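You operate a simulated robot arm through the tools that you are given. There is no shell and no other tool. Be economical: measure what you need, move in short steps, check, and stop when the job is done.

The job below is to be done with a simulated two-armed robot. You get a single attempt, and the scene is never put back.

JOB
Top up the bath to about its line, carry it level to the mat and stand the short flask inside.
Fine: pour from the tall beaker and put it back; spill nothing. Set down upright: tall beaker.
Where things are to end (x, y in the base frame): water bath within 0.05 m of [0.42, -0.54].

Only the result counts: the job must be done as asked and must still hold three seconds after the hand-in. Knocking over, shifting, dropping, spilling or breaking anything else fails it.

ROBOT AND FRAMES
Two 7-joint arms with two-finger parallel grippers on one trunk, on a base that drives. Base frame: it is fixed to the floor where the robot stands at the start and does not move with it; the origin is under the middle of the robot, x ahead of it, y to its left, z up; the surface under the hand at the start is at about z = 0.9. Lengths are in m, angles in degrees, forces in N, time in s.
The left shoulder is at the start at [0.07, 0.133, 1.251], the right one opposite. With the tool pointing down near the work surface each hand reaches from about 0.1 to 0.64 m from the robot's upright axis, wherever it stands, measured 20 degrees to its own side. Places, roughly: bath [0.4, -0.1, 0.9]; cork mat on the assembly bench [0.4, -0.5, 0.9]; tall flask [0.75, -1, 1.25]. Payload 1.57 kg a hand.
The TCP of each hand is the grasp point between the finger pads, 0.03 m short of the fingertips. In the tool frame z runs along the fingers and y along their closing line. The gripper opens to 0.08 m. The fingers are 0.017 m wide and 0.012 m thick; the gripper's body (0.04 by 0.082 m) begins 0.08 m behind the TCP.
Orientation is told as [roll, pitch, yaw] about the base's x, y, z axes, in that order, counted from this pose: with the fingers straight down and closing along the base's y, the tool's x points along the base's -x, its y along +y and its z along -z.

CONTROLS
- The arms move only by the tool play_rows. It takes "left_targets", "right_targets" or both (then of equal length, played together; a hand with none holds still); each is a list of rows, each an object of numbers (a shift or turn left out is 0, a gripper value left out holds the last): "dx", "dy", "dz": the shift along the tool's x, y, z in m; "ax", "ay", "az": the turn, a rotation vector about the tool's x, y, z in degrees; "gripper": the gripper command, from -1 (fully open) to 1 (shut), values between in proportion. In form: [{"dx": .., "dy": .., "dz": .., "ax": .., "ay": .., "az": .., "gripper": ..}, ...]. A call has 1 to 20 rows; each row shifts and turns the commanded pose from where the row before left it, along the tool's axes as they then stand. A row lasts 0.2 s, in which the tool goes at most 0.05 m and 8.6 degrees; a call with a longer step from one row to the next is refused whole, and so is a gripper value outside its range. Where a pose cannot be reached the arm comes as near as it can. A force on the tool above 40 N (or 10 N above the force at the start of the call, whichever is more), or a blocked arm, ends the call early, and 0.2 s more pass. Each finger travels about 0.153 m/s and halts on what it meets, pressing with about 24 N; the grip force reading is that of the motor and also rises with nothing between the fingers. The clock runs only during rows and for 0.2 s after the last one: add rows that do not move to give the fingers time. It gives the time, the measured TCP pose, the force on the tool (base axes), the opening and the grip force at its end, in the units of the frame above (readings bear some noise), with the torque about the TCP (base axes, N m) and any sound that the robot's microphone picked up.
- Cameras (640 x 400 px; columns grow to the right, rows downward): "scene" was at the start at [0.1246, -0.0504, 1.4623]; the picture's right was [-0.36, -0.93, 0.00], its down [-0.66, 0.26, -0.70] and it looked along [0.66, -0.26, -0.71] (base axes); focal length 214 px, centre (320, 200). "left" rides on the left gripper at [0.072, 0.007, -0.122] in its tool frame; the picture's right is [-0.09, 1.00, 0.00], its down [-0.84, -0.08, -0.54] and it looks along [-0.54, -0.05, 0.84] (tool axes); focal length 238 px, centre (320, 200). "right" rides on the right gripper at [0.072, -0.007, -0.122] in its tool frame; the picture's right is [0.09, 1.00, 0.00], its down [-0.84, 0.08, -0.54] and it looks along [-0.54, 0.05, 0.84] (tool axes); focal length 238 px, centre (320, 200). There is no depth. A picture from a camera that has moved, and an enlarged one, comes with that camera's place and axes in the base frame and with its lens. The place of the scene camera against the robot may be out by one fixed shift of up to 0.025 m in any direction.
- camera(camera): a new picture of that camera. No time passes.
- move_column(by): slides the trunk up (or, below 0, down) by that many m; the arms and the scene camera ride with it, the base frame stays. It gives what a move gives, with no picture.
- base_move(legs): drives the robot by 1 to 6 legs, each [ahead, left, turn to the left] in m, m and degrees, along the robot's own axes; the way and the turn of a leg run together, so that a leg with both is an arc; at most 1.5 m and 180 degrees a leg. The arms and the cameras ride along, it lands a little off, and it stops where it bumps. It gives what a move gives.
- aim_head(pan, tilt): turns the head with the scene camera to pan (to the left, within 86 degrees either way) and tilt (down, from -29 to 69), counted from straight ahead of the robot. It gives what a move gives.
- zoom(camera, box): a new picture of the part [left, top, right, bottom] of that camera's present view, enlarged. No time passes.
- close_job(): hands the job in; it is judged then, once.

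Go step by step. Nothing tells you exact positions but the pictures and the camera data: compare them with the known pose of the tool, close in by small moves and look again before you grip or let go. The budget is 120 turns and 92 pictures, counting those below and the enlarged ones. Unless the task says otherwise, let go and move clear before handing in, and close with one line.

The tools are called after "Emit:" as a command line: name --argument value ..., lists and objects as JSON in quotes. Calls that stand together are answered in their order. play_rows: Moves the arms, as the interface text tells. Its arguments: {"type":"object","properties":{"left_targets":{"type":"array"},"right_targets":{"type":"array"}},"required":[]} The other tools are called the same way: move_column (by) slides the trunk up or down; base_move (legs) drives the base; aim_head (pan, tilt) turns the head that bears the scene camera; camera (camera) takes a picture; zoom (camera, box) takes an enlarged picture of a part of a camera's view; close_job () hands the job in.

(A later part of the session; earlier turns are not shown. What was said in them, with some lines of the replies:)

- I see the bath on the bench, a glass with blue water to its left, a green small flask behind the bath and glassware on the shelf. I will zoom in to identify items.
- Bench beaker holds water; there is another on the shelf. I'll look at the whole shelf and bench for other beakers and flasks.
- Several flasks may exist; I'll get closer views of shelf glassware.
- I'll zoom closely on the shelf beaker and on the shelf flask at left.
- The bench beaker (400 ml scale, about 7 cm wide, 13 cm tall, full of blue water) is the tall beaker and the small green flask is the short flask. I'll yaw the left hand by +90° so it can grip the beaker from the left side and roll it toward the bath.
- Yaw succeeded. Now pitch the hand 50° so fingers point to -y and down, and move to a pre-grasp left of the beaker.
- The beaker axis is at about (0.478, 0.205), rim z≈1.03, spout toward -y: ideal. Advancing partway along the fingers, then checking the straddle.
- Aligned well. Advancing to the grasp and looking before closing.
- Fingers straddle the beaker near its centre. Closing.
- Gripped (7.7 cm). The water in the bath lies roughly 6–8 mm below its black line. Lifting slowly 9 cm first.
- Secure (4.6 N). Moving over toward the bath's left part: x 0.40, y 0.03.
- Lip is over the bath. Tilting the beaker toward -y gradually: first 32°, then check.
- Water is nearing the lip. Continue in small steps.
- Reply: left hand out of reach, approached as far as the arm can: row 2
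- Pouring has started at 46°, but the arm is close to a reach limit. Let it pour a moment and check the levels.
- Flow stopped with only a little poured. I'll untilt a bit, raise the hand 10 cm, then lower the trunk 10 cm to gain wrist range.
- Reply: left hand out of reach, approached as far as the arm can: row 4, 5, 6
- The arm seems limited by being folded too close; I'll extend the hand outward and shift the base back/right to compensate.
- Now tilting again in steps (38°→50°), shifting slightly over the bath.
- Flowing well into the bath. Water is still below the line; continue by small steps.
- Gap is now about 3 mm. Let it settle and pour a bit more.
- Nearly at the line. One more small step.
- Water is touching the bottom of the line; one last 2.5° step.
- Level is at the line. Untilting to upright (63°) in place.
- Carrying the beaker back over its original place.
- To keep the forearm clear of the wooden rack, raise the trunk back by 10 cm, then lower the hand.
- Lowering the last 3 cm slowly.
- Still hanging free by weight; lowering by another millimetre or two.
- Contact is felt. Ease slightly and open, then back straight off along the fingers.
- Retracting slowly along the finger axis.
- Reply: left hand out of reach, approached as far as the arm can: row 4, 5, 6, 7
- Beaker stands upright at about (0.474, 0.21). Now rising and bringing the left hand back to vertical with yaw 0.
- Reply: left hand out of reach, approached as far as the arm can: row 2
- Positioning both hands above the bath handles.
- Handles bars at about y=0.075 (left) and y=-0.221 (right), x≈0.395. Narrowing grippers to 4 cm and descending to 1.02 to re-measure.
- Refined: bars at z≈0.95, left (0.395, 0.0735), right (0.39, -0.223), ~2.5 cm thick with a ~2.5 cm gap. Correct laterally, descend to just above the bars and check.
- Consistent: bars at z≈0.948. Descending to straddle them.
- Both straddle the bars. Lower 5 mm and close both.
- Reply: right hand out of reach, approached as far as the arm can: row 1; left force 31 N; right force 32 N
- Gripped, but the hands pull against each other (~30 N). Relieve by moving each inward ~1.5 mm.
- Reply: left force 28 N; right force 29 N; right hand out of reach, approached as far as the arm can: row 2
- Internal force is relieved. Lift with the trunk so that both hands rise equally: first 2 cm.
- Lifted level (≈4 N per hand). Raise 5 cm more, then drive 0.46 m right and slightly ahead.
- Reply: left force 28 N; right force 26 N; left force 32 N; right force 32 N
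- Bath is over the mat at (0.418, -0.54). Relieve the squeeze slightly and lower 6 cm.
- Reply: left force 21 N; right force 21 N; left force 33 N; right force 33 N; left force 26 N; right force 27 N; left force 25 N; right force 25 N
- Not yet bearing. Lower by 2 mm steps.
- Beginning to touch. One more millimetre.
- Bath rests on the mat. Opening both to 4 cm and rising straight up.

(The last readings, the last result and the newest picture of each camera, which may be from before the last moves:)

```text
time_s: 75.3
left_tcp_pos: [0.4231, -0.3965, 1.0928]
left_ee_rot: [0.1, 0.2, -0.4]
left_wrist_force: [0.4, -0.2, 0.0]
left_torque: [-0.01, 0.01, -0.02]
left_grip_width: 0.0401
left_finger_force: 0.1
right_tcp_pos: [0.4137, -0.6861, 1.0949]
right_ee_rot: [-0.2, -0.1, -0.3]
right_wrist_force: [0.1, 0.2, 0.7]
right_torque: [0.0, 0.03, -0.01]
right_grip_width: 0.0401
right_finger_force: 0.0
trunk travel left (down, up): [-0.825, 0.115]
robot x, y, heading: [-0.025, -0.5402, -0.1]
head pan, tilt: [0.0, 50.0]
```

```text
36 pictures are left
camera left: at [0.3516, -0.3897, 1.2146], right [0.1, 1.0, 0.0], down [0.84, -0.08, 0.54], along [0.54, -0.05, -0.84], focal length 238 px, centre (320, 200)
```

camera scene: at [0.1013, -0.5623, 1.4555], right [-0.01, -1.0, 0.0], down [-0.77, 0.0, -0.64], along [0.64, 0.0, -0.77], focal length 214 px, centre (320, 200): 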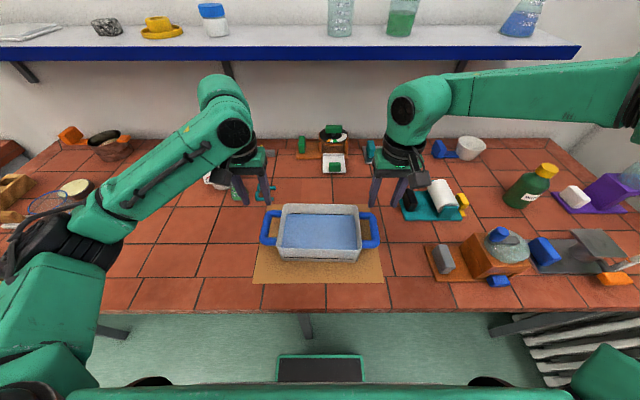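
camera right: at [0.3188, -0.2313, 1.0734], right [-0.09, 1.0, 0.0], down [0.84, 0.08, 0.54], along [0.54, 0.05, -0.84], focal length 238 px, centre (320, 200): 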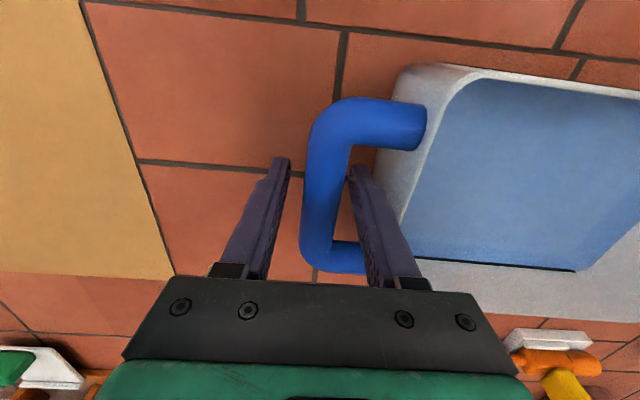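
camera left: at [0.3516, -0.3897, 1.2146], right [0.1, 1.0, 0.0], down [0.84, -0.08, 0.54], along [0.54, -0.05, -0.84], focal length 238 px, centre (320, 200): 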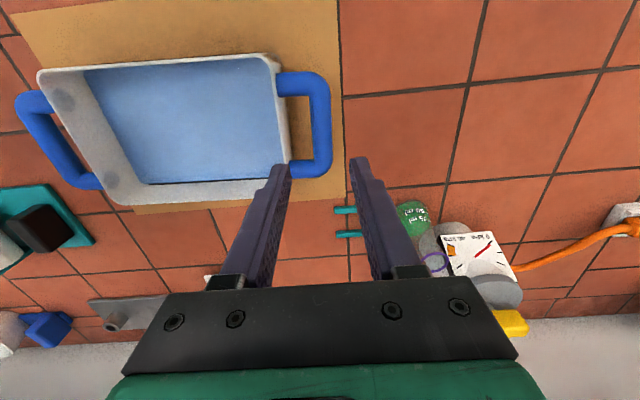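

Bath stands on the mat. Short flask is at about (0.60, -0.26), ~9.6 cm tall. I'll pull the right hand back and up, raise the left hand, then drive so the flask is in the left hand's reach.

Emit:
play_rows --left_targets '[{"dz": -0.03}, {"dz": -0.03}, {"dz": -0.03}, {"dz": -0.03}, {}]' --right_targets '[{"dz": -0.04}, {"dz": -0.04, "dx": 0.02}, {"dz": -0.035, "dx": 0.035}, {"dz": -0.035, "dx": 0.035}, {"dx": 0.03}]'

Emit:
base_move --legs '[[0.025, 0.13, 0]]'

Emit:
camera --camera "left"

Emit:
camera --camera "scene"

```text
time_s: 76.5
left_tcp_pos: [0.4214, -0.3987, 1.2149]
left_ee_rot: [0.0, 0.1, -0.4]
left_wrist_force: [0.3, 0.1, 0.2]
left_torque: [-0.01, -0.01, 0.02]
left_grip_width: 0.04
left_finger_force: 0.0
right_tcp_pos: [0.2897, -0.6884, 1.2465]
right_ee_rot: [-0.1, 0.0, -0.4]
right_wrist_force: [0.3, -0.4, 0.1]
right_torque: [-0.02, -0.02, 0.01]
right_grip_width: 0.0403
right_finger_force: 0.0
trunk travel left (down, up): [-0.825, 0.115]
robot x, y, heading: [-0.0277, -0.5415, -0.3]
head pan, tilt: [0.0, 50.0]
```

```text
time_s: 77.8
left_tcp_pos: [0.4484, -0.2717, 1.2148]
left_ee_rot: [0.3, 0.0, -0.4]
left_wrist_force: [0.9, -1.7, -0.1]
left_torque: [0.0, 0.01, 0.01]
left_grip_width: 0.04
left_finger_force: 0.1
right_tcp_pos: [0.3157, -0.5599, 1.2454]
right_ee_rot: [0.0, 0.0, -0.4]
right_wrist_force: [-0.5, 0.4, 0.2]
right_torque: [0.05, 0.0, 0.01]
right_grip_width: 0.0398
right_finger_force: 0.0
trunk travel left (down, up): [-0.825, 0.115]
robot x, y, heading: [0.0012, -0.4134, -0.5]
head pan, tilt: [0.0, 50.0]
```

```text
35 pictures are left
camera left: at [0.3758, -0.2637, 1.3367], right [0.1, 0.99, 0.0], down [0.84, -0.09, 0.54], along [0.54, -0.05, -0.84], focal length 238 px, centre (320, 200)
```

left: 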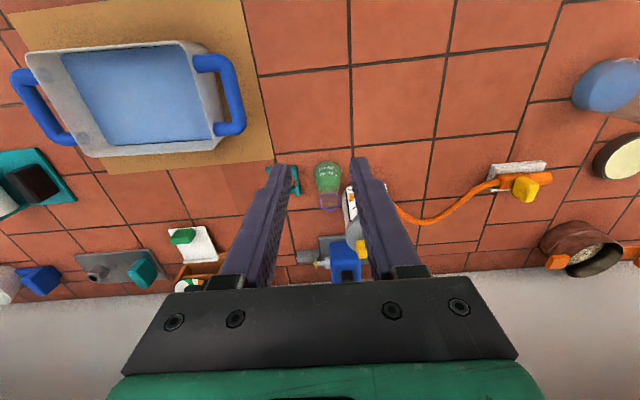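

```text
34 pictures are left
camera scene: at [0.1258, -0.435, 1.4556], right [-0.01, -1.0, 0.0], down [-0.77, 0.01, -0.64], along [0.64, 0.0, -0.77], focal length 214 px, centre (320, 200)
```

scene: 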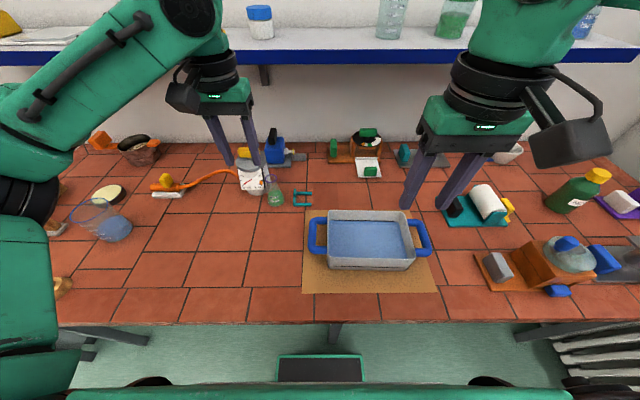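

Emit:
zoom --camera "scene" --box '[225, 145, 335, 220]'

Emit:
zoom --camera "left" --box '[260, 140, 400, 230]'

```text
5.33 times, centred on (280, 182) of scene
camera zoom: at [0.1258, -0.435, 1.4556], right [-0.01, -1.0, 0.0], down [-0.77, 0.01, -0.64], along [0.64, 0.0, -0.77], focal length 1144 px, centre (533, 293)
```

zoom: 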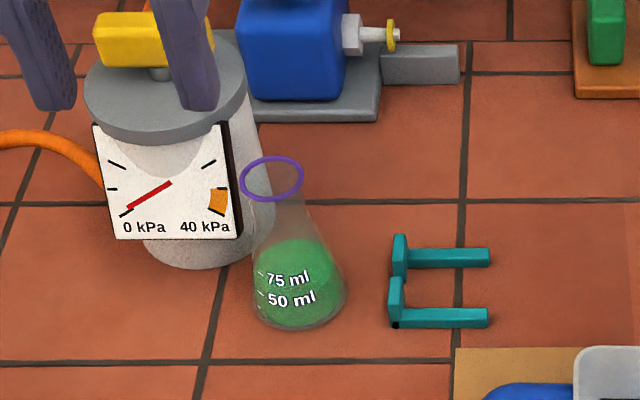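

```text
4.44 times, centred on (330, 185) of left
camera zoom: at [0.3758, -0.2637, 1.3367], right [0.1, 0.99, 0.0], down [0.84, -0.09, 0.54], along [0.54, -0.05, -0.84], focal length 1059 px, centre (276, 267)
```

zoom: 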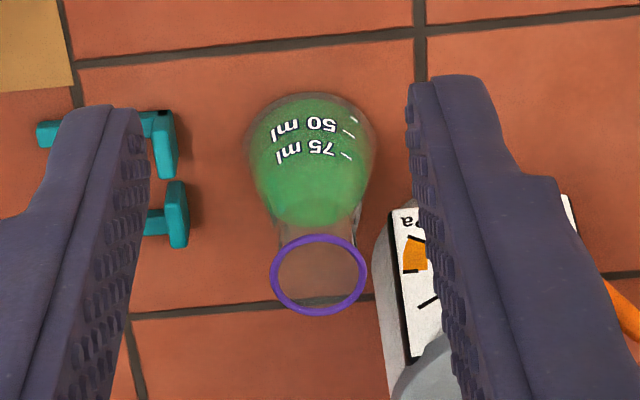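

Canister is close on the +y side, so I'll grip the neck with fingers along x (yaw +90). Rotating the left hand first with gripper fully open.

Emit:
play_rows --left_targets '[{"az": -8.5, "gripper": -0.4}, {"az": -8.5}, {"az": -8.5}, {"az": -8.5}, {"az": -8.5}, {"az": -8.5}, {"az": -8.5}, {"az": -8.5}, {"az": -8.5}, {"az": -8.5}, {"az": -5}, {"dy": -0.035}, {"dy": -0.035}, {"dy": -0.035}, {"dy": -0.035}, {}]'

Emit:
camera --camera "left"

```text
time_s: 81.2
left_tcp_pos: [0.5887, -0.2686, 1.2127]
left_ee_rot: [-0.1, -0.2, 89.5]
left_wrist_force: [0.0, 0.0, 0.0]
left_torque: [-0.03, 0.0, 0.0]
left_grip_width: 0.056
left_finger_force: 0.0
right_tcp_pos: [0.3172, -0.5564, 1.2465]
right_ee_rot: [-0.1, 0.0, -0.5]
right_wrist_force: [-0.4, 0.3, -0.4]
right_torque: [-0.03, 0.02, 0.0]
right_grip_width: 0.0401
right_finger_force: 0.0
trunk travel left (down, up): [-0.825, 0.115]
robot x, y, heading: [0.0011, -0.4139, -0.4]
head pan, tilt: [0.0, 50.0]
```

```text
31 pictures are left
camera left: at [0.5809, -0.3407, 1.3347], right [-0.99, 0.1, 0.0], down [0.09, 0.83, 0.54], along [0.05, 0.54, -0.84], focal length 238 px, centre (320, 200)
```

left: 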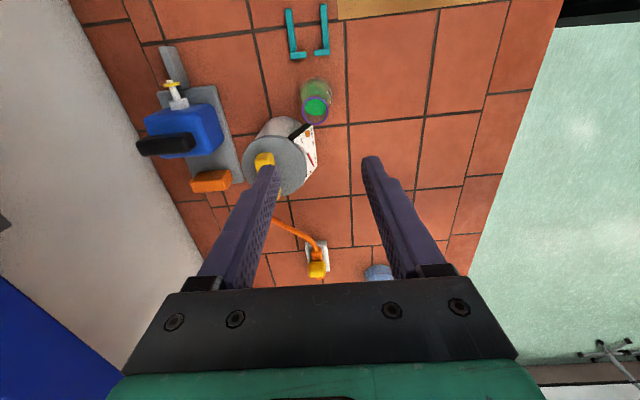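

Flask axis ≈ (0.591, -0.274). Descending to 1.08 and checking again.

Emit:
play_rows --left_targets '[{"dx": 0.005, "dy": -0.002, "dz": 0.033}, {"dz": 0.033}, {"dz": 0.033}, {"dz": 0.032}, {}]'

Emit:
camera --camera "left"

Emit:
zoom --camera "scene" --box '[225, 130, 335, 220]'

```text
time_s: 82.4
left_tcp_pos: [0.5899, -0.2726, 1.0837]
left_ee_rot: [0.1, 0.0, 89.6]
left_wrist_force: [-0.6, 0.0, -0.3]
left_torque: [-0.01, 0.01, 0.03]
left_grip_width: 0.0561
left_finger_force: 0.1
right_tcp_pos: [0.317, -0.5576, 1.2462]
right_ee_rot: [0.0, 0.1, -0.3]
right_wrist_force: [-0.3, 0.3, 0.1]
right_torque: [0.01, 0.02, -0.02]
right_grip_width: 0.0401
right_finger_force: 0.0
trunk travel left (down, up): [-0.825, 0.115]
robot x, y, heading: [0.0006, -0.4113, -0.4]
head pan, tilt: [0.0, 50.0]
```

```text
30 pictures are left
camera left: at [0.5821, -0.3438, 1.2052], right [-0.99, 0.1, 0.0], down [0.08, 0.83, 0.54], along [0.05, 0.54, -0.84], focal length 238 px, centre (320, 200)
```

left: 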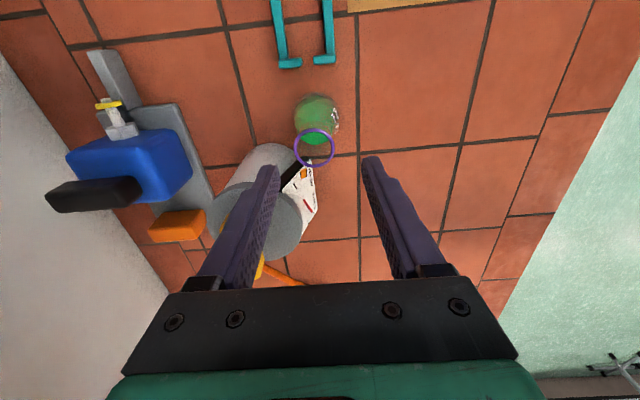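

```text
4.44 times, centred on (280, 175) of scene
camera zoom: at [0.1264, -0.4318, 1.4556], right [-0.01, -1.0, 0.0], down [-0.77, 0.01, -0.64], along [0.64, 0.0, -0.77], focal length 953 px, centre (498, 311)
```

zoom: 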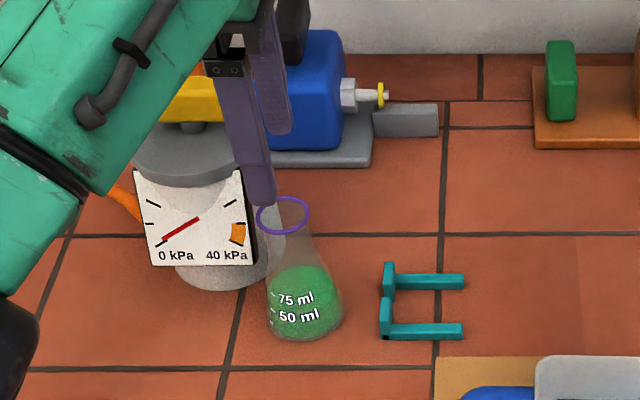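

Rim at z≈1.01, axis (0.593, -0.271). Descend to straddle the rim, then check.

Emit:
play_rows --left_targets '[{"dy": -0.003, "dx": -0.0015, "dz": 0.02}, {"dz": 0.025}, {"dz": 0.023}, {}]'

Emit:
camera --camera "left"

Emit:
zoom --camera "scene" --box '[235, 140, 325, 215]'

```text
time_s: 83.4
left_tcp_pos: [0.5936, -0.2723, 1.0155]
left_ee_rot: [0.1, -0.1, 89.6]
left_wrist_force: [0.1, -0.8, -0.4]
left_torque: [0.03, 0.03, -0.02]
left_grip_width: 0.056
left_finger_force: 0.0
right_tcp_pos: [0.3169, -0.5563, 1.2457]
right_ee_rot: [-0.1, 0.0, -0.4]
right_wrist_force: [0.2, -1.7, -0.3]
right_torque: [0.01, 0.01, -0.01]
right_grip_width: 0.0399
right_finger_force: 0.0
trunk travel left (down, up): [-0.825, 0.115]
robot x, y, heading: [-0.0004, -0.4065, -0.6]
head pan, tilt: [0.0, 50.0]
```

```text
28 pictures are left
camera left: at [0.586, -0.3436, 1.1379], right [-0.99, 0.1, 0.0], down [0.08, 0.83, 0.54], along [0.05, 0.54, -0.84], focal length 238 px, centre (320, 200)
```

left: 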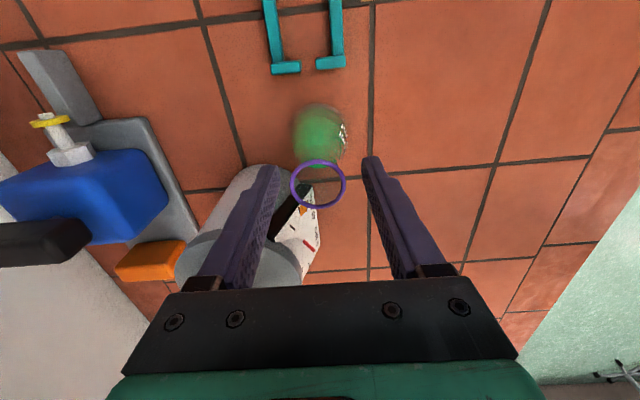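

```text
5.33 times, centred on (280, 178) of scene
camera zoom: at [0.1266, -0.4318, 1.4555], right [-0.01, -1.0, 0.0], down [-0.77, 0.01, -0.64], along [0.64, 0.0, -0.77], focal length 1144 px, centre (533, 320)
```

zoom: 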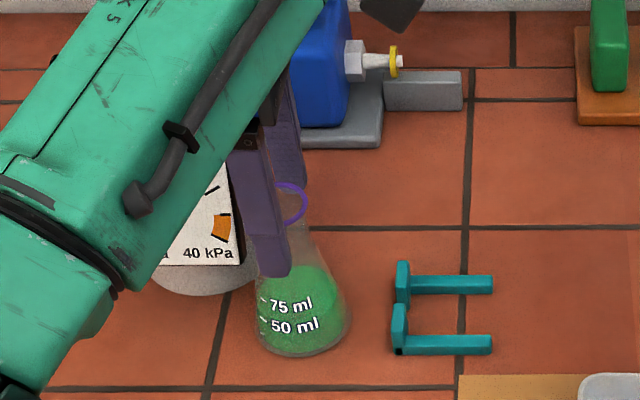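

Aligned. Descend another 2.2 cm to the neck and close.

Emit:
play_rows --left_targets '[{"dz": 0.011}, {"dz": 0.011}, {}, {"gripper": 1}, {}, {}]'

Emit:
camera --camera "left"

```text
time_s: 84.8
left_tcp_pos: [0.5937, -0.2713, 0.9944]
left_ee_rot: [0.1, -0.1, 89.6]
left_wrist_force: [1.3, 0.2, 1.7]
left_torque: [0.03, 0.02, -0.03]
left_grip_width: 0.0376
left_finger_force: 24.4
right_tcp_pos: [0.3171, -0.5565, 1.2463]
right_ee_rot: [-0.1, 0.0, -0.3]
right_wrist_force: [0.5, -0.3, 0.2]
right_torque: [0.0, -0.01, 0.02]
right_grip_width: 0.0399
right_finger_force: 0.1
trunk travel left (down, up): [-0.825, 0.115]
robot x, y, heading: [0.0015, -0.4093, -0.4]
head pan, tilt: [0.0, 50.0]
```

```text
26 pictures are left
camera left: at [0.586, -0.3444, 1.1158], right [-0.99, 0.1, 0.0], down [0.08, 0.83, 0.54], along [0.05, 0.54, -0.84], focal length 238 px, centre (320, 200)
```

left: 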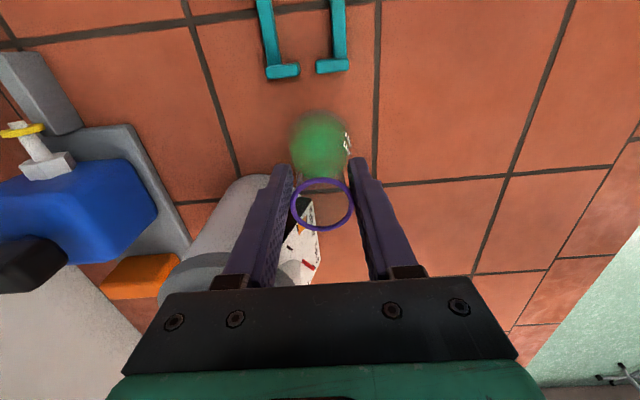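

Closed at 3.76 cm (rim or upper cone). Test-lift 1.5 cm.

Emit:
play_rows --left_targets '[{"dz": -0.005}, {"dz": -0.01}, {}, {}]'

Emit:
zoom --camera "scene" --box '[235, 140, 325, 215]'

```text
time_s: 85.8
left_tcp_pos: [0.5936, -0.273, 1.0076]
left_ee_rot: [0.1, -0.1, 89.6]
left_wrist_force: [-0.1, 0.8, -0.3]
left_torque: [-0.01, 0.02, 0.04]
left_grip_width: 0.0378
left_finger_force: 24.6
right_tcp_pos: [0.3168, -0.5565, 1.2462]
right_ee_rot: [-0.2, 0.1, -0.4]
right_wrist_force: [-0.2, 0.0, 0.0]
right_torque: [0.01, 0.01, -0.01]
right_grip_width: 0.04
right_finger_force: 0.1
trunk travel left (down, up): [-0.825, 0.115]
robot x, y, heading: [0.0001, -0.4106, -0.3]
head pan, tilt: [0.0, 50.0]
```

```text
5.33 times, centred on (280, 178) of scene
camera zoom: at [0.127, -0.4317, 1.4555], right [-0.01, -1.0, 0.0], down [-0.77, 0.01, -0.64], along [0.64, 0.0, -0.77], focal length 1144 px, centre (533, 320)
```

zoom: 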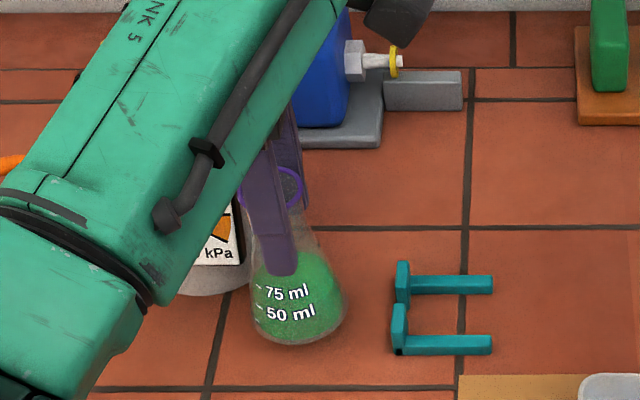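

Flask is held upright. Lift to 1.12, then drive back/right so the left hand works comfortably over the bath.

Emit:
play_rows --left_targets '[{"dz": -0.02}, {"dz": -0.03}, {"dz": -0.03}, {"dz": -0.035}, {}]'

Emit:
base_move --legs '[[-0.05, -0.2, 0]]'

Emit:
camera --camera "left"

Emit:
camera --camera "scene"

```text
time_s: 87.0
left_tcp_pos: [0.5939, -0.272, 1.1219]
left_ee_rot: [0.2, -0.1, 89.5]
left_wrist_force: [-0.2, -0.4, -1.9]
left_torque: [-0.06, -0.03, -0.01]
left_grip_width: 0.0377
left_finger_force: 24.2
right_tcp_pos: [0.3178, -0.5577, 1.246]
right_ee_rot: [-0.2, 0.0, -0.4]
right_wrist_force: [0.3, -0.6, 0.5]
right_torque: [0.01, 0.01, -0.03]
right_grip_width: 0.0401
right_finger_force: 0.1
trunk travel left (down, up): [-0.825, 0.115]
robot x, y, heading: [0.0014, -0.409, -0.2]
head pan, tilt: [0.0, 50.0]
```

```text
time_s: 88.6
left_tcp_pos: [0.5439, -0.4664, 1.1204]
left_ee_rot: [0.2, 0.0, 89.7]
left_wrist_force: [-0.1, 0.5, -1.5]
left_torque: [-0.01, 0.03, -0.01]
left_grip_width: 0.0376
left_finger_force: 24.3
right_tcp_pos: [0.2672, -0.7526, 1.2451]
right_ee_rot: [-0.4, 0.1, -0.2]
right_wrist_force: [-0.7, 0.3, -0.4]
right_torque: [0.0, 0.01, 0.03]
right_grip_width: 0.04
right_finger_force: 0.1
trunk travel left (down, up): [-0.825, 0.115]
robot x, y, heading: [-0.0496, -0.6055, -0.2]
head pan, tilt: [0.0, 50.0]
```

```text
24 pictures are left
camera left: at [0.5365, -0.5379, 1.2426], right [-1.0, 0.1, 0.0], down [0.08, 0.84, 0.54], along [0.05, 0.54, -0.84], focal length 238 px, centre (320, 200)
```

left: 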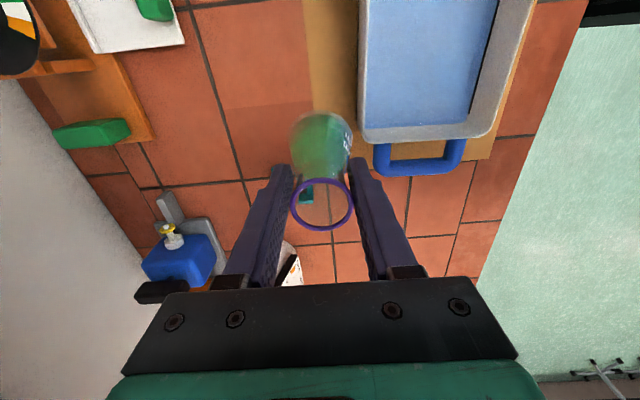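

```text
23 pictures are left
camera scene: at [0.0763, -0.6264, 1.4554], right [0.0, -1.0, 0.0], down [-0.77, 0.0, -0.64], along [0.64, 0.0, -0.77], focal length 214 px, centre (320, 200)
```

scene: 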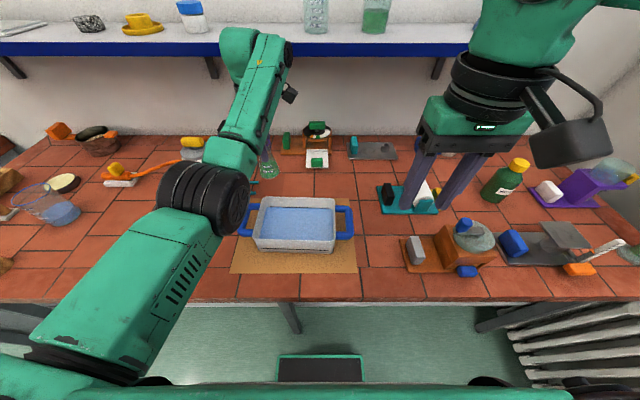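

Flask is held steady. Move it over the bath interior to (0.42, -0.52).

Emit:
play_rows --left_targets '[{"dx": 0.01, "dy": 0.024}, {"dx": 0.0148, "dy": 0.034}, {"dx": 0.0148, "dy": 0.034}, {"dx": 0.0148, "dy": 0.032}, {}]'

Emit:
camera --camera "left"

Emit:
camera --camera "scene"

```text
time_s: 89.8
left_tcp_pos: [0.5428, -0.4686, 1.1209]
left_ee_rot: [0.1, -0.1, 89.7]
left_wrist_force: [-0.2, -0.2, -1.9]
left_torque: [-0.03, -0.04, -0.03]
left_grip_width: 0.0376
left_finger_force: 24.4
left hand out of reach, approached as far as the arm can: row 1, 2, 3, 4
right_tcp_pos: [0.2648, -0.7547, 1.2457]
right_ee_rot: [-0.1, 0.1, -0.2]
right_wrist_force: [-0.5, -0.8, -0.9]
right_torque: [-0.02, 0.02, 0.01]
right_grip_width: 0.0399
right_finger_force: 0.1
trunk travel left (down, up): [-0.825, 0.115]
robot x, y, heading: [-0.05, -0.6082, -0.4]
head pan, tilt: [0.0, 50.0]
```

```text
22 pictures are left
camera left: at [0.5358, -0.5405, 1.2431], right [-1.0, 0.1, 0.0], down [0.08, 0.84, 0.54], along [0.05, 0.54, -0.84], focal length 238 px, centre (320, 200)
```

left: 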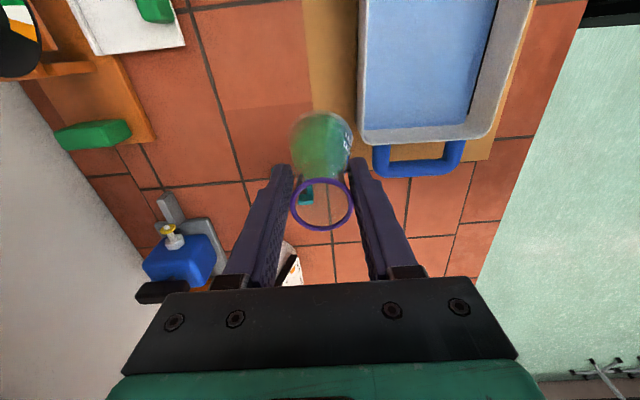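

```text
21 pictures are left
camera scene: at [0.0755, -0.6295, 1.4555], right [0.0, -1.0, 0.0], down [-0.77, 0.0, -0.64], along [0.64, 0.0, -0.77], focal length 214 px, centre (320, 200)
```

scene: 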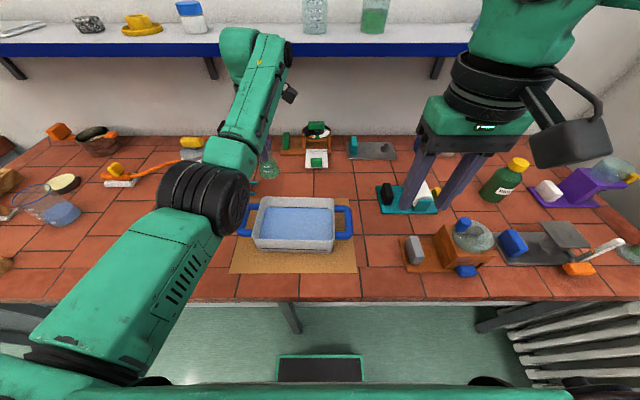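

The arm is at a joint limit there, so I'll bring the flask over the bath with the base instead (back 0.12, right 0.057).

Emit:
base_move --legs '[[-0.06, -0.03, 0], [-0.062, -0.028, 0]]'

Emit:
camera --camera "left"

Emit:
camera --camera "scene"

```text
time_s: 91.4
left_tcp_pos: [0.4287, -0.5216, 1.1145]
left_ee_rot: [0.8, 0.1, 89.9]
left_wrist_force: [1.6, 0.4, -0.9]
left_torque: [-0.02, 0.09, -0.02]
left_grip_width: 0.0376
left_finger_force: 23.6
right_tcp_pos: [0.1541, -0.8072, 1.244]
right_ee_rot: [-0.4, 0.5, -0.1]
right_wrist_force: [1.5, 0.3, 0.4]
right_torque: [-0.03, 0.09, -0.01]
right_grip_width: 0.0398
right_finger_force: 0.0
trunk travel left (down, up): [-0.825, 0.115]
robot x, y, heading: [-0.176, -0.665, 0.0]
head pan, tilt: [0.0, 50.0]
```

```text
20 pictures are left
camera left: at [0.4237, -0.5928, 1.2373], right [-1.0, 0.09, 0.01], down [0.09, 0.84, 0.54], along [0.04, 0.54, -0.84], focal length 238 px, centre (320, 200)
```

left: 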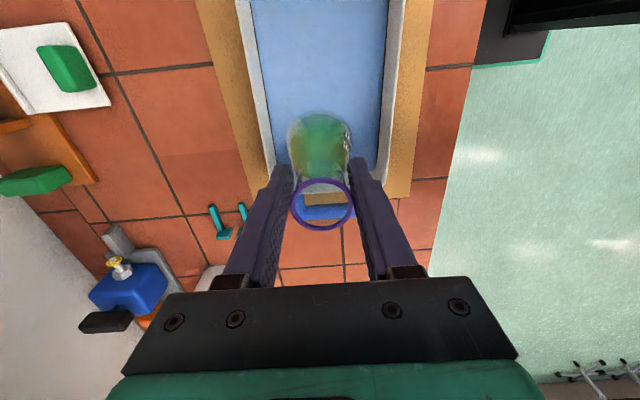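

```text
19 pictures are left
camera scene: at [-0.0348, -0.6822, 1.4542], right [0.0, -1.0, 0.0], down [-0.77, 0.0, -0.64], along [0.64, 0.0, -0.77], focal length 214 px, centre (320, 200)
```

scene: 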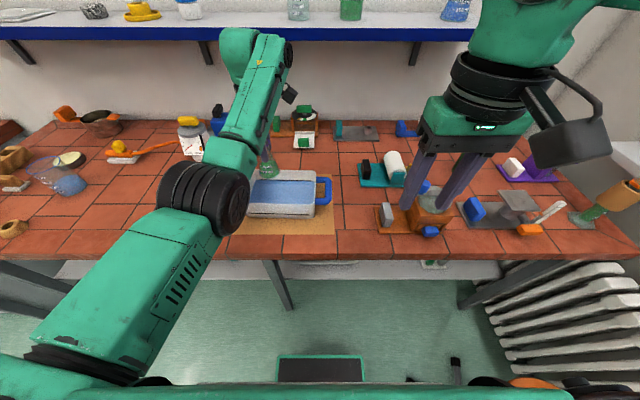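

Flask is above the bath interior at (0.429, -0.522). Settle, then lower with the trunk by 5 cm and check.

Emit:
play_rows --left_targets '[{}, {}]'

Emit:
move_column --by -0.05

Emit:
camera --camera "left"

Emit:
camera --camera "scene"

```text
time_s: 92.0
left_tcp_pos: [0.4245, -0.5228, 1.1185]
left_ee_rot: [0.4, 0.0, 89.8]
left_wrist_force: [0.2, 0.3, -1.3]
left_torque: [0.0, 0.05, -0.01]
left_grip_width: 0.0375
left_finger_force: 24.0
right_tcp_pos: [0.148, -0.8103, 1.2445]
right_ee_rot: [-0.1, 0.2, -0.1]
right_wrist_force: [0.8, 0.2, -0.5]
right_torque: [-0.02, 0.01, 0.0]
right_grip_width: 0.0402
right_finger_force: 0.0
trunk travel left (down, up): [-0.825, 0.115]
robot x, y, heading: [-0.1712, -0.667, -0.3]
head pan, tilt: [0.0, 50.0]
```

```text
time_s: 93.0
left_tcp_pos: [0.4201, -0.525, 1.0715]
left_ee_rot: [0.1, -0.1, 89.9]
left_wrist_force: [-0.9, -0.1, -0.8]
left_torque: [0.0, 0.04, 0.0]
left_grip_width: 0.0376
left_finger_force: 24.3
right_tcp_pos: [0.1419, -0.812, 1.1964]
right_ee_rot: [-0.2, 0.1, -0.2]
right_wrist_force: [0.7, 0.0, 0.5]
right_torque: [0.0, 0.03, 0.0]
right_grip_width: 0.04
right_finger_force: 0.1
trunk travel left (down, up): [-0.775, 0.165]
robot x, y, heading: [-0.1729, -0.6692, 0.1]
head pan, tilt: [0.0, 50.0]
```

```text
18 pictures are left
camera left: at [0.4128, -0.5973, 1.1934], right [-1.0, 0.09, 0.0], down [0.08, 0.84, 0.54], along [0.05, 0.54, -0.84], focal length 238 px, centre (320, 200)
```

left: 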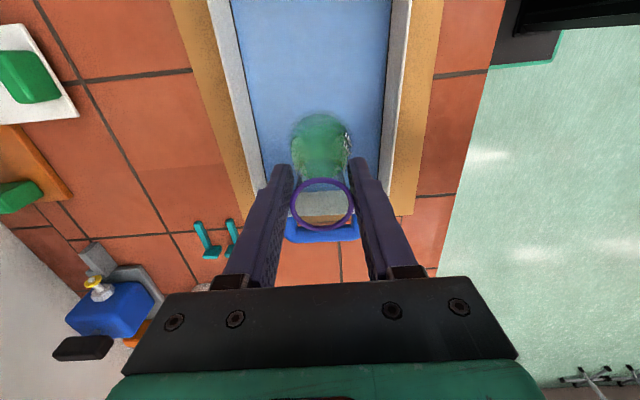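

```text
17 pictures are left
camera scene: at [-0.0477, -0.6875, 1.4056], right [0.0, -1.0, 0.0], down [-0.77, 0.0, -0.64], along [0.64, 0.0, -0.77], focal length 214 px, centre (320, 200)
```

scene: 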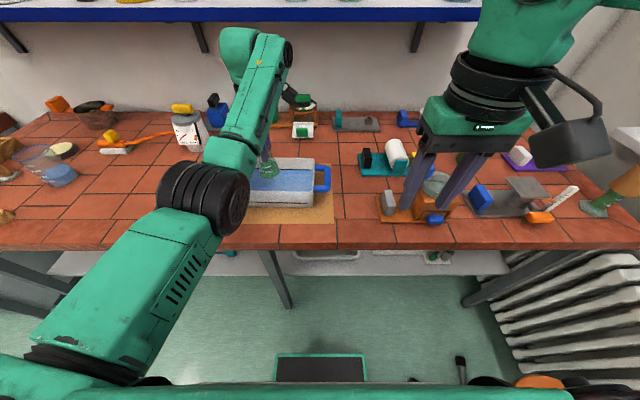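

Settled well inside the bath walls. Lower 5 cm more.

Emit:
move_column --by -0.05

Emit:
zoom --camera "scene" --box '[220, 110, 360, 220]'

```text
time_s: 93.9
left_tcp_pos: [0.4201, -0.5252, 1.021]
left_ee_rot: [0.2, -0.1, 89.9]
left_wrist_force: [0.4, 0.2, -1.4]
left_torque: [-0.03, 0.04, -0.01]
left_grip_width: 0.0373
left_finger_force: 24.0
right_tcp_pos: [0.1432, -0.8124, 1.1452]
right_ee_rot: [-0.1, 0.1, -0.1]
right_wrist_force: [0.2, 0.4, -0.1]
right_torque: [0.0, -0.01, -0.02]
right_grip_width: 0.0399
right_finger_force: 0.2
trunk travel left (down, up): [-0.725, 0.215]
robot x, y, heading: [-0.1704, -0.6658, 0.0]
head pan, tilt: [0.0, 50.0]
```

```text
3.64 times, centred on (290, 165) of scene
camera zoom: at [-0.0467, -0.6872, 1.3555], right [0.0, -1.0, 0.0], down [-0.77, 0.0, -0.64], along [0.64, 0.0, -0.77], focal length 780 px, centre (429, 327)
```

zoom: 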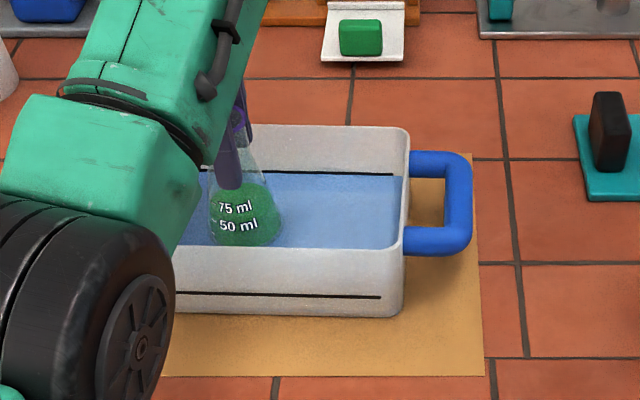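

Flask is entering the water. Lower in small steps until contact.

Emit:
move_column --by -0.01

Emit:
move_column --by -0.004

Emit:
move_column --by -0.002

```text
time_s: 94.5
left_tcp_pos: [0.4208, -0.5233, 1.0104]
left_ee_rot: [0.2, -0.2, 90.0]
left_wrist_force: [0.2, 0.2, -1.5]
left_torque: [-0.04, 0.01, -0.03]
left_grip_width: 0.0376
left_finger_force: 24.3
right_tcp_pos: [0.1437, -0.8114, 1.136]
right_ee_rot: [-0.2, 0.0, -0.2]
right_wrist_force: [0.1, 0.4, -0.1]
right_torque: [0.0, -0.01, -0.02]
right_grip_width: 0.04
right_finger_force: 0.0
trunk travel left (down, up): [-0.715, 0.225]
robot x, y, heading: [-0.1722, -0.667, -0.1]
head pan, tilt: [0.0, 50.0]
```

```text
time_s: 95.0
left_tcp_pos: [0.4211, -0.5251, 1.0079]
left_ee_rot: [0.2, -0.1, 90.0]
left_wrist_force: [-0.1, 0.4, -1.2]
left_torque: [-0.02, 0.03, 0.01]
left_grip_width: 0.0376
left_finger_force: 24.0
right_tcp_pos: [0.1443, -0.8124, 1.1314]
right_ee_rot: [-0.3, 0.0, -0.1]
right_wrist_force: [0.4, 0.1, 0.4]
right_torque: [-0.01, -0.01, -0.01]
right_grip_width: 0.0399
right_finger_force: 0.1
trunk travel left (down, up): [-0.711, 0.229]
robot x, y, heading: [-0.1743, -0.6671, -0.3]
head pan, tilt: [0.0, 50.0]
```

```text
time_s: 95.5
left_tcp_pos: [0.4213, -0.5252, 1.0042]
left_ee_rot: [0.3, -0.2, 89.9]
left_wrist_force: [0.1, -0.7, -1.0]
left_torque: [0.0, -0.03, 0.01]
left_grip_width: 0.0374
left_finger_force: 23.6
right_tcp_pos: [0.144, -0.8119, 1.1297]
right_ee_rot: [-0.2, 0.0, -0.1]
right_wrist_force: [-0.3, -0.6, -0.1]
right_torque: [-0.04, 0.02, 0.0]
right_grip_width: 0.0399
right_finger_force: 0.1
trunk travel left (down, up): [-0.709, 0.231]
robot x, y, heading: [-0.1746, -0.6662, 0.1]
head pan, tilt: [0.0, 50.0]
```

Emit:
move_column --by -0.002

Emit:
move_column --by -0.0015

```text
time_s: 96.0
left_tcp_pos: [0.4212, -0.5259, 1.0031]
left_ee_rot: [0.1, -0.1, 89.8]
left_wrist_force: [0.0, 0.2, -2.1]
left_torque: [0.05, -0.01, -0.02]
left_grip_width: 0.0377
left_finger_force: 24.1
right_tcp_pos: [0.1455, -0.8119, 1.1287]
right_ee_rot: [-0.2, 0.1, -0.1]
right_wrist_force: [-0.5, -0.7, -0.6]
right_torque: [-0.01, -0.03, 0.01]
right_grip_width: 0.0401
right_finger_force: 0.1
trunk travel left (down, up): [-0.707, 0.233]
robot x, y, heading: [-0.173, -0.6695, 0.1]
head pan, tilt: [0.0, 50.0]
```

```text
time_s: 96.5
left_tcp_pos: [0.4209, -0.5253, 1.0015]
left_ee_rot: [0.3, -0.1, 89.9]
left_wrist_force: [0.8, -0.5, -1.1]
left_torque: [0.0, 0.04, -0.01]
left_grip_width: 0.0374
left_finger_force: 24.3
right_tcp_pos: [0.1428, -0.8118, 1.1262]
right_ee_rot: [-0.1, 0.1, -0.2]
right_wrist_force: [0.2, -0.4, -0.5]
right_torque: [0.02, 0.04, 0.01]
right_grip_width: 0.0401
right_finger_force: 0.0
trunk travel left (down, up): [-0.705, 0.235]
robot x, y, heading: [-0.171, -0.6666, -0.2]
head pan, tilt: [0.0, 50.0]
```

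Emit:
move_column --by -0.0015

Emit:
move_column --by -0.001

Emit:
move_column --by -0.001

```text
time_s: 97.0
left_tcp_pos: [0.4212, -0.5249, 0.9997]
left_ee_rot: [0.2, 0.0, 89.9]
left_wrist_force: [-0.4, 0.0, -1.5]
left_torque: [-0.03, 0.01, -0.01]
left_grip_width: 0.0372
left_finger_force: 24.1
right_tcp_pos: [0.1443, -0.8122, 1.1243]
right_ee_rot: [-0.2, 0.2, -0.2]
right_wrist_force: [0.5, 0.4, -0.4]
right_torque: [-0.01, 0.03, -0.06]
right_grip_width: 0.0399
right_finger_force: 0.1
trunk travel left (down, up): [-0.704, 0.236]
robot x, y, heading: [-0.1727, -0.6691, -0.2]
head pan, tilt: [0.0, 50.0]
```

```text
time_s: 97.6
left_tcp_pos: [0.4204, -0.5244, 0.9988]
left_ee_rot: [0.1, -0.1, 89.9]
left_wrist_force: [0.1, 0.1, -1.1]
left_torque: [0.0, 0.01, -0.01]
left_grip_width: 0.0376
left_finger_force: 24.2
right_tcp_pos: [0.1446, -0.8106, 1.1238]
right_ee_rot: [-0.2, 0.1, -0.1]
right_wrist_force: [0.3, 0.9, -0.2]
right_torque: [-0.01, 0.01, 0.02]
right_grip_width: 0.0401
right_finger_force: 0.0
trunk travel left (down, up): [-0.703, 0.237]
robot x, y, heading: [-0.1714, -0.666, -0.0]
head pan, tilt: [0.0, 50.0]
```

```text
time_s: 98.1
left_tcp_pos: [0.4211, -0.5238, 0.999]
left_ee_rot: [0.1, -0.1, 89.9]
left_wrist_force: [0.1, -0.5, 1.3]
left_torque: [0.02, 0.01, -0.05]
left_grip_width: 0.0373
left_finger_force: 24.4
right_tcp_pos: [0.1443, -0.8123, 1.1223]
right_ee_rot: [-0.2, 0.0, -0.1]
right_wrist_force: [0.6, 0.0, -0.3]
right_torque: [0.01, 0.01, 0.0]
right_grip_width: 0.0401
right_finger_force: 0.0
trunk travel left (down, up): [-0.702, 0.238]
robot x, y, heading: [-0.174, -0.6682, -0.2]
head pan, tilt: [0.0, 50.0]
```

Contact felt. Release the flask.

Emit:
play_rows --left_targets '[{"gripper": -0.4}, {}, {}]'

Emit:
camera --camera "left"

```text
time_s: 98.9
left_tcp_pos: [0.4205, -0.5255, 0.9982]
left_ee_rot: [0.2, -0.1, 89.9]
left_wrist_force: [0.1, -0.2, -0.3]
left_torque: [-0.01, -0.01, -0.01]
left_grip_width: 0.0558
left_finger_force: 0.1
right_tcp_pos: [0.1435, -0.8117, 1.1235]
right_ee_rot: [-0.2, 0.1, -0.1]
right_wrist_force: [-1.1, -0.1, 0.1]
right_torque: [0.02, -0.02, 0.0]
right_grip_width: 0.0398
right_finger_force: 0.1
trunk travel left (down, up): [-0.702, 0.238]
robot x, y, heading: [-0.1731, -0.664, 0.2]
head pan, tilt: [0.0, 50.0]
```

```text
15 pictures are left
camera left: at [0.4136, -0.5971, 1.12], right [-1.0, 0.09, 0.0], down [0.08, 0.84, 0.54], along [0.05, 0.54, -0.84], focal length 238 px, centre (320, 200)
```

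left: 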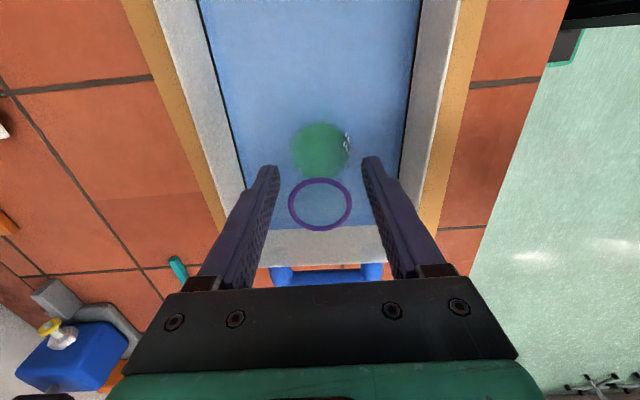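

Flask stands freely. Raise the trunk by 13 cm to move clear.

Emit:
move_column --by 0.13

Emit:
camera --camera "left"

Emit:
camera --camera "scene"

```text
time_s: 100.5
left_tcp_pos: [0.4196, -0.5238, 1.1275]
left_ee_rot: [0.2, -0.2, 89.9]
left_wrist_force: [-0.2, 0.3, -0.3]
left_torque: [0.0, -0.01, 0.02]
left_grip_width: 0.0557
left_finger_force: 0.0
right_tcp_pos: [0.1448, -0.812, 1.2524]
right_ee_rot: [-0.2, 0.1, -0.1]
right_wrist_force: [0.4, 0.3, -0.4]
right_torque: [0.0, -0.01, -0.02]
right_grip_width: 0.0401
right_finger_force: 0.0
trunk travel left (down, up): [-0.832, 0.108]
robot x, y, heading: [-0.1751, -0.6655, -0.1]
head pan, tilt: [0.0, 50.0]
```

```text
14 pictures are left
camera left: at [0.4138, -0.5971, 1.2499], right [-1.0, 0.09, 0.0], down [0.08, 0.84, 0.54], along [0.05, 0.54, -0.84], focal length 238 px, centre (320, 200)
```

left: 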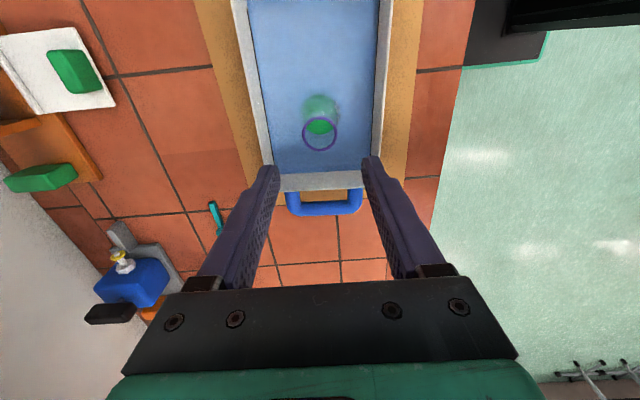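

```text
13 pictures are left
camera scene: at [-0.0466, -0.6873, 1.4625], right [0.0, -1.0, 0.0], down [-0.77, 0.0, -0.64], along [0.64, 0.0, -0.77], focal length 214 px, centre (320, 200)
```

scene: 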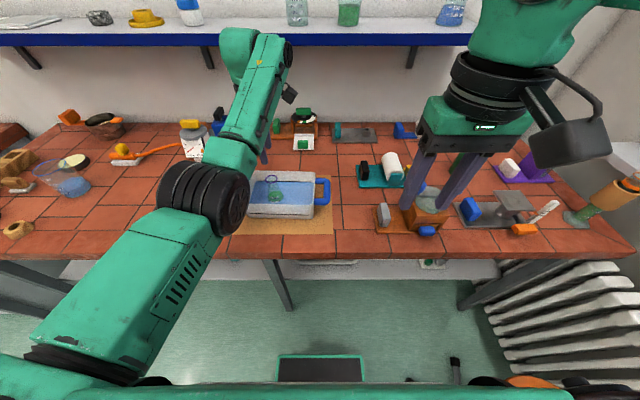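

Flask stands in the bath. Check the beaker and the bath once more.

Emit:
zoom --camera "scene" --box '[0, 130, 140, 230]'

Emit:
zoom --camera "scene" --box '[220, 130, 350, 240]'

```text
4.00 times, centred on (70, 180) of scene
camera zoom: at [-0.0466, -0.6873, 1.4625], right [0.0, -1.0, 0.0], down [-0.77, 0.0, -0.64], along [0.64, 0.0, -0.77], focal length 858 px, centre (1320, 280)
```

zoom: 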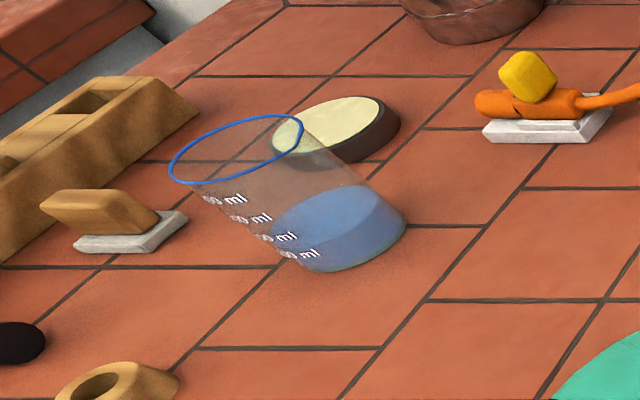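

```text
3.64 times, centred on (285, 185) of scene
camera zoom: at [-0.0466, -0.6873, 1.4625], right [0.0, -1.0, 0.0], down [-0.77, 0.0, -0.64], along [0.64, 0.0, -0.77], focal length 780 px, centre (447, 254)
```

zoom: 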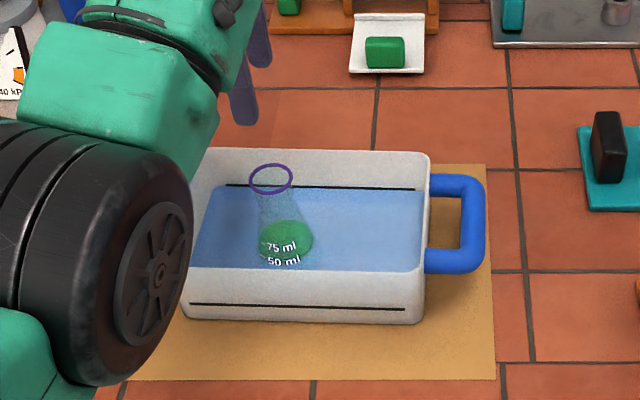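

Beaker is upright and the water at the line. One last look at the left rack to confirm nothing was disturbed.

Emit:
aim_head --pan 40 --tilt 35

Emit:
camera --camera "scene"

```text
time_s: 101.5
left_tcp_pos: [0.4206, -0.5244, 1.1277]
left_ee_rot: [0.0, -0.1, 89.9]
left_wrist_force: [0.4, -0.4, 0.1]
left_torque: [-0.03, -0.02, 0.01]
left_grip_width: 0.056
left_finger_force: 0.0
right_tcp_pos: [0.1432, -0.8117, 1.2524]
right_ee_rot: [-0.2, 0.1, -0.1]
right_wrist_force: [0.3, 0.6, -0.2]
right_torque: [0.0, 0.02, 0.0]
right_grip_width: 0.0398
right_finger_force: 0.0
trunk travel left (down, up): [-0.832, 0.108]
robot x, y, heading: [-0.1729, -0.6649, -0.3]
head pan, tilt: [40.0, 35.0]
```

```text
10 pictures are left
camera scene: at [-0.0562, -0.6308, 1.4843], right [0.64, -0.77, 0.0], down [-0.44, -0.37, -0.82], along [0.63, 0.52, -0.57], focal length 214 px, centre (320, 200)
```

scene: 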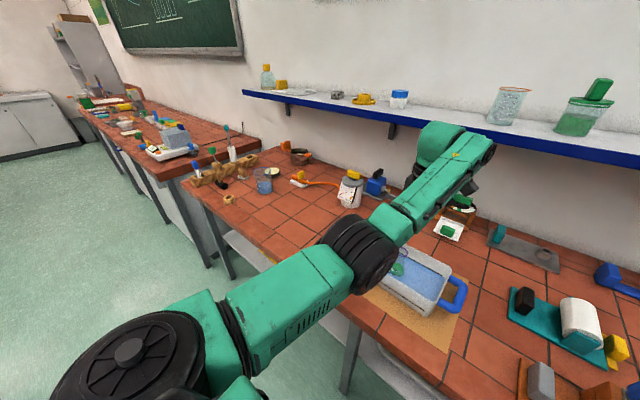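

Everything stands as it should: the rack is intact, the beaker is upright, and the bath is on the mat with the flask in it. Handing in.

Emit:
close_job

```text
The job is handed in.
```

The job is handed in. I poured the bath up to its line from the tall beaker and carried it level to the mat, where it stands at about (0.42, -0.54) with the short flask upright inside. The tall beaker is back within a few millimetres of its place and upright, and I saw no spills or disturbed items.
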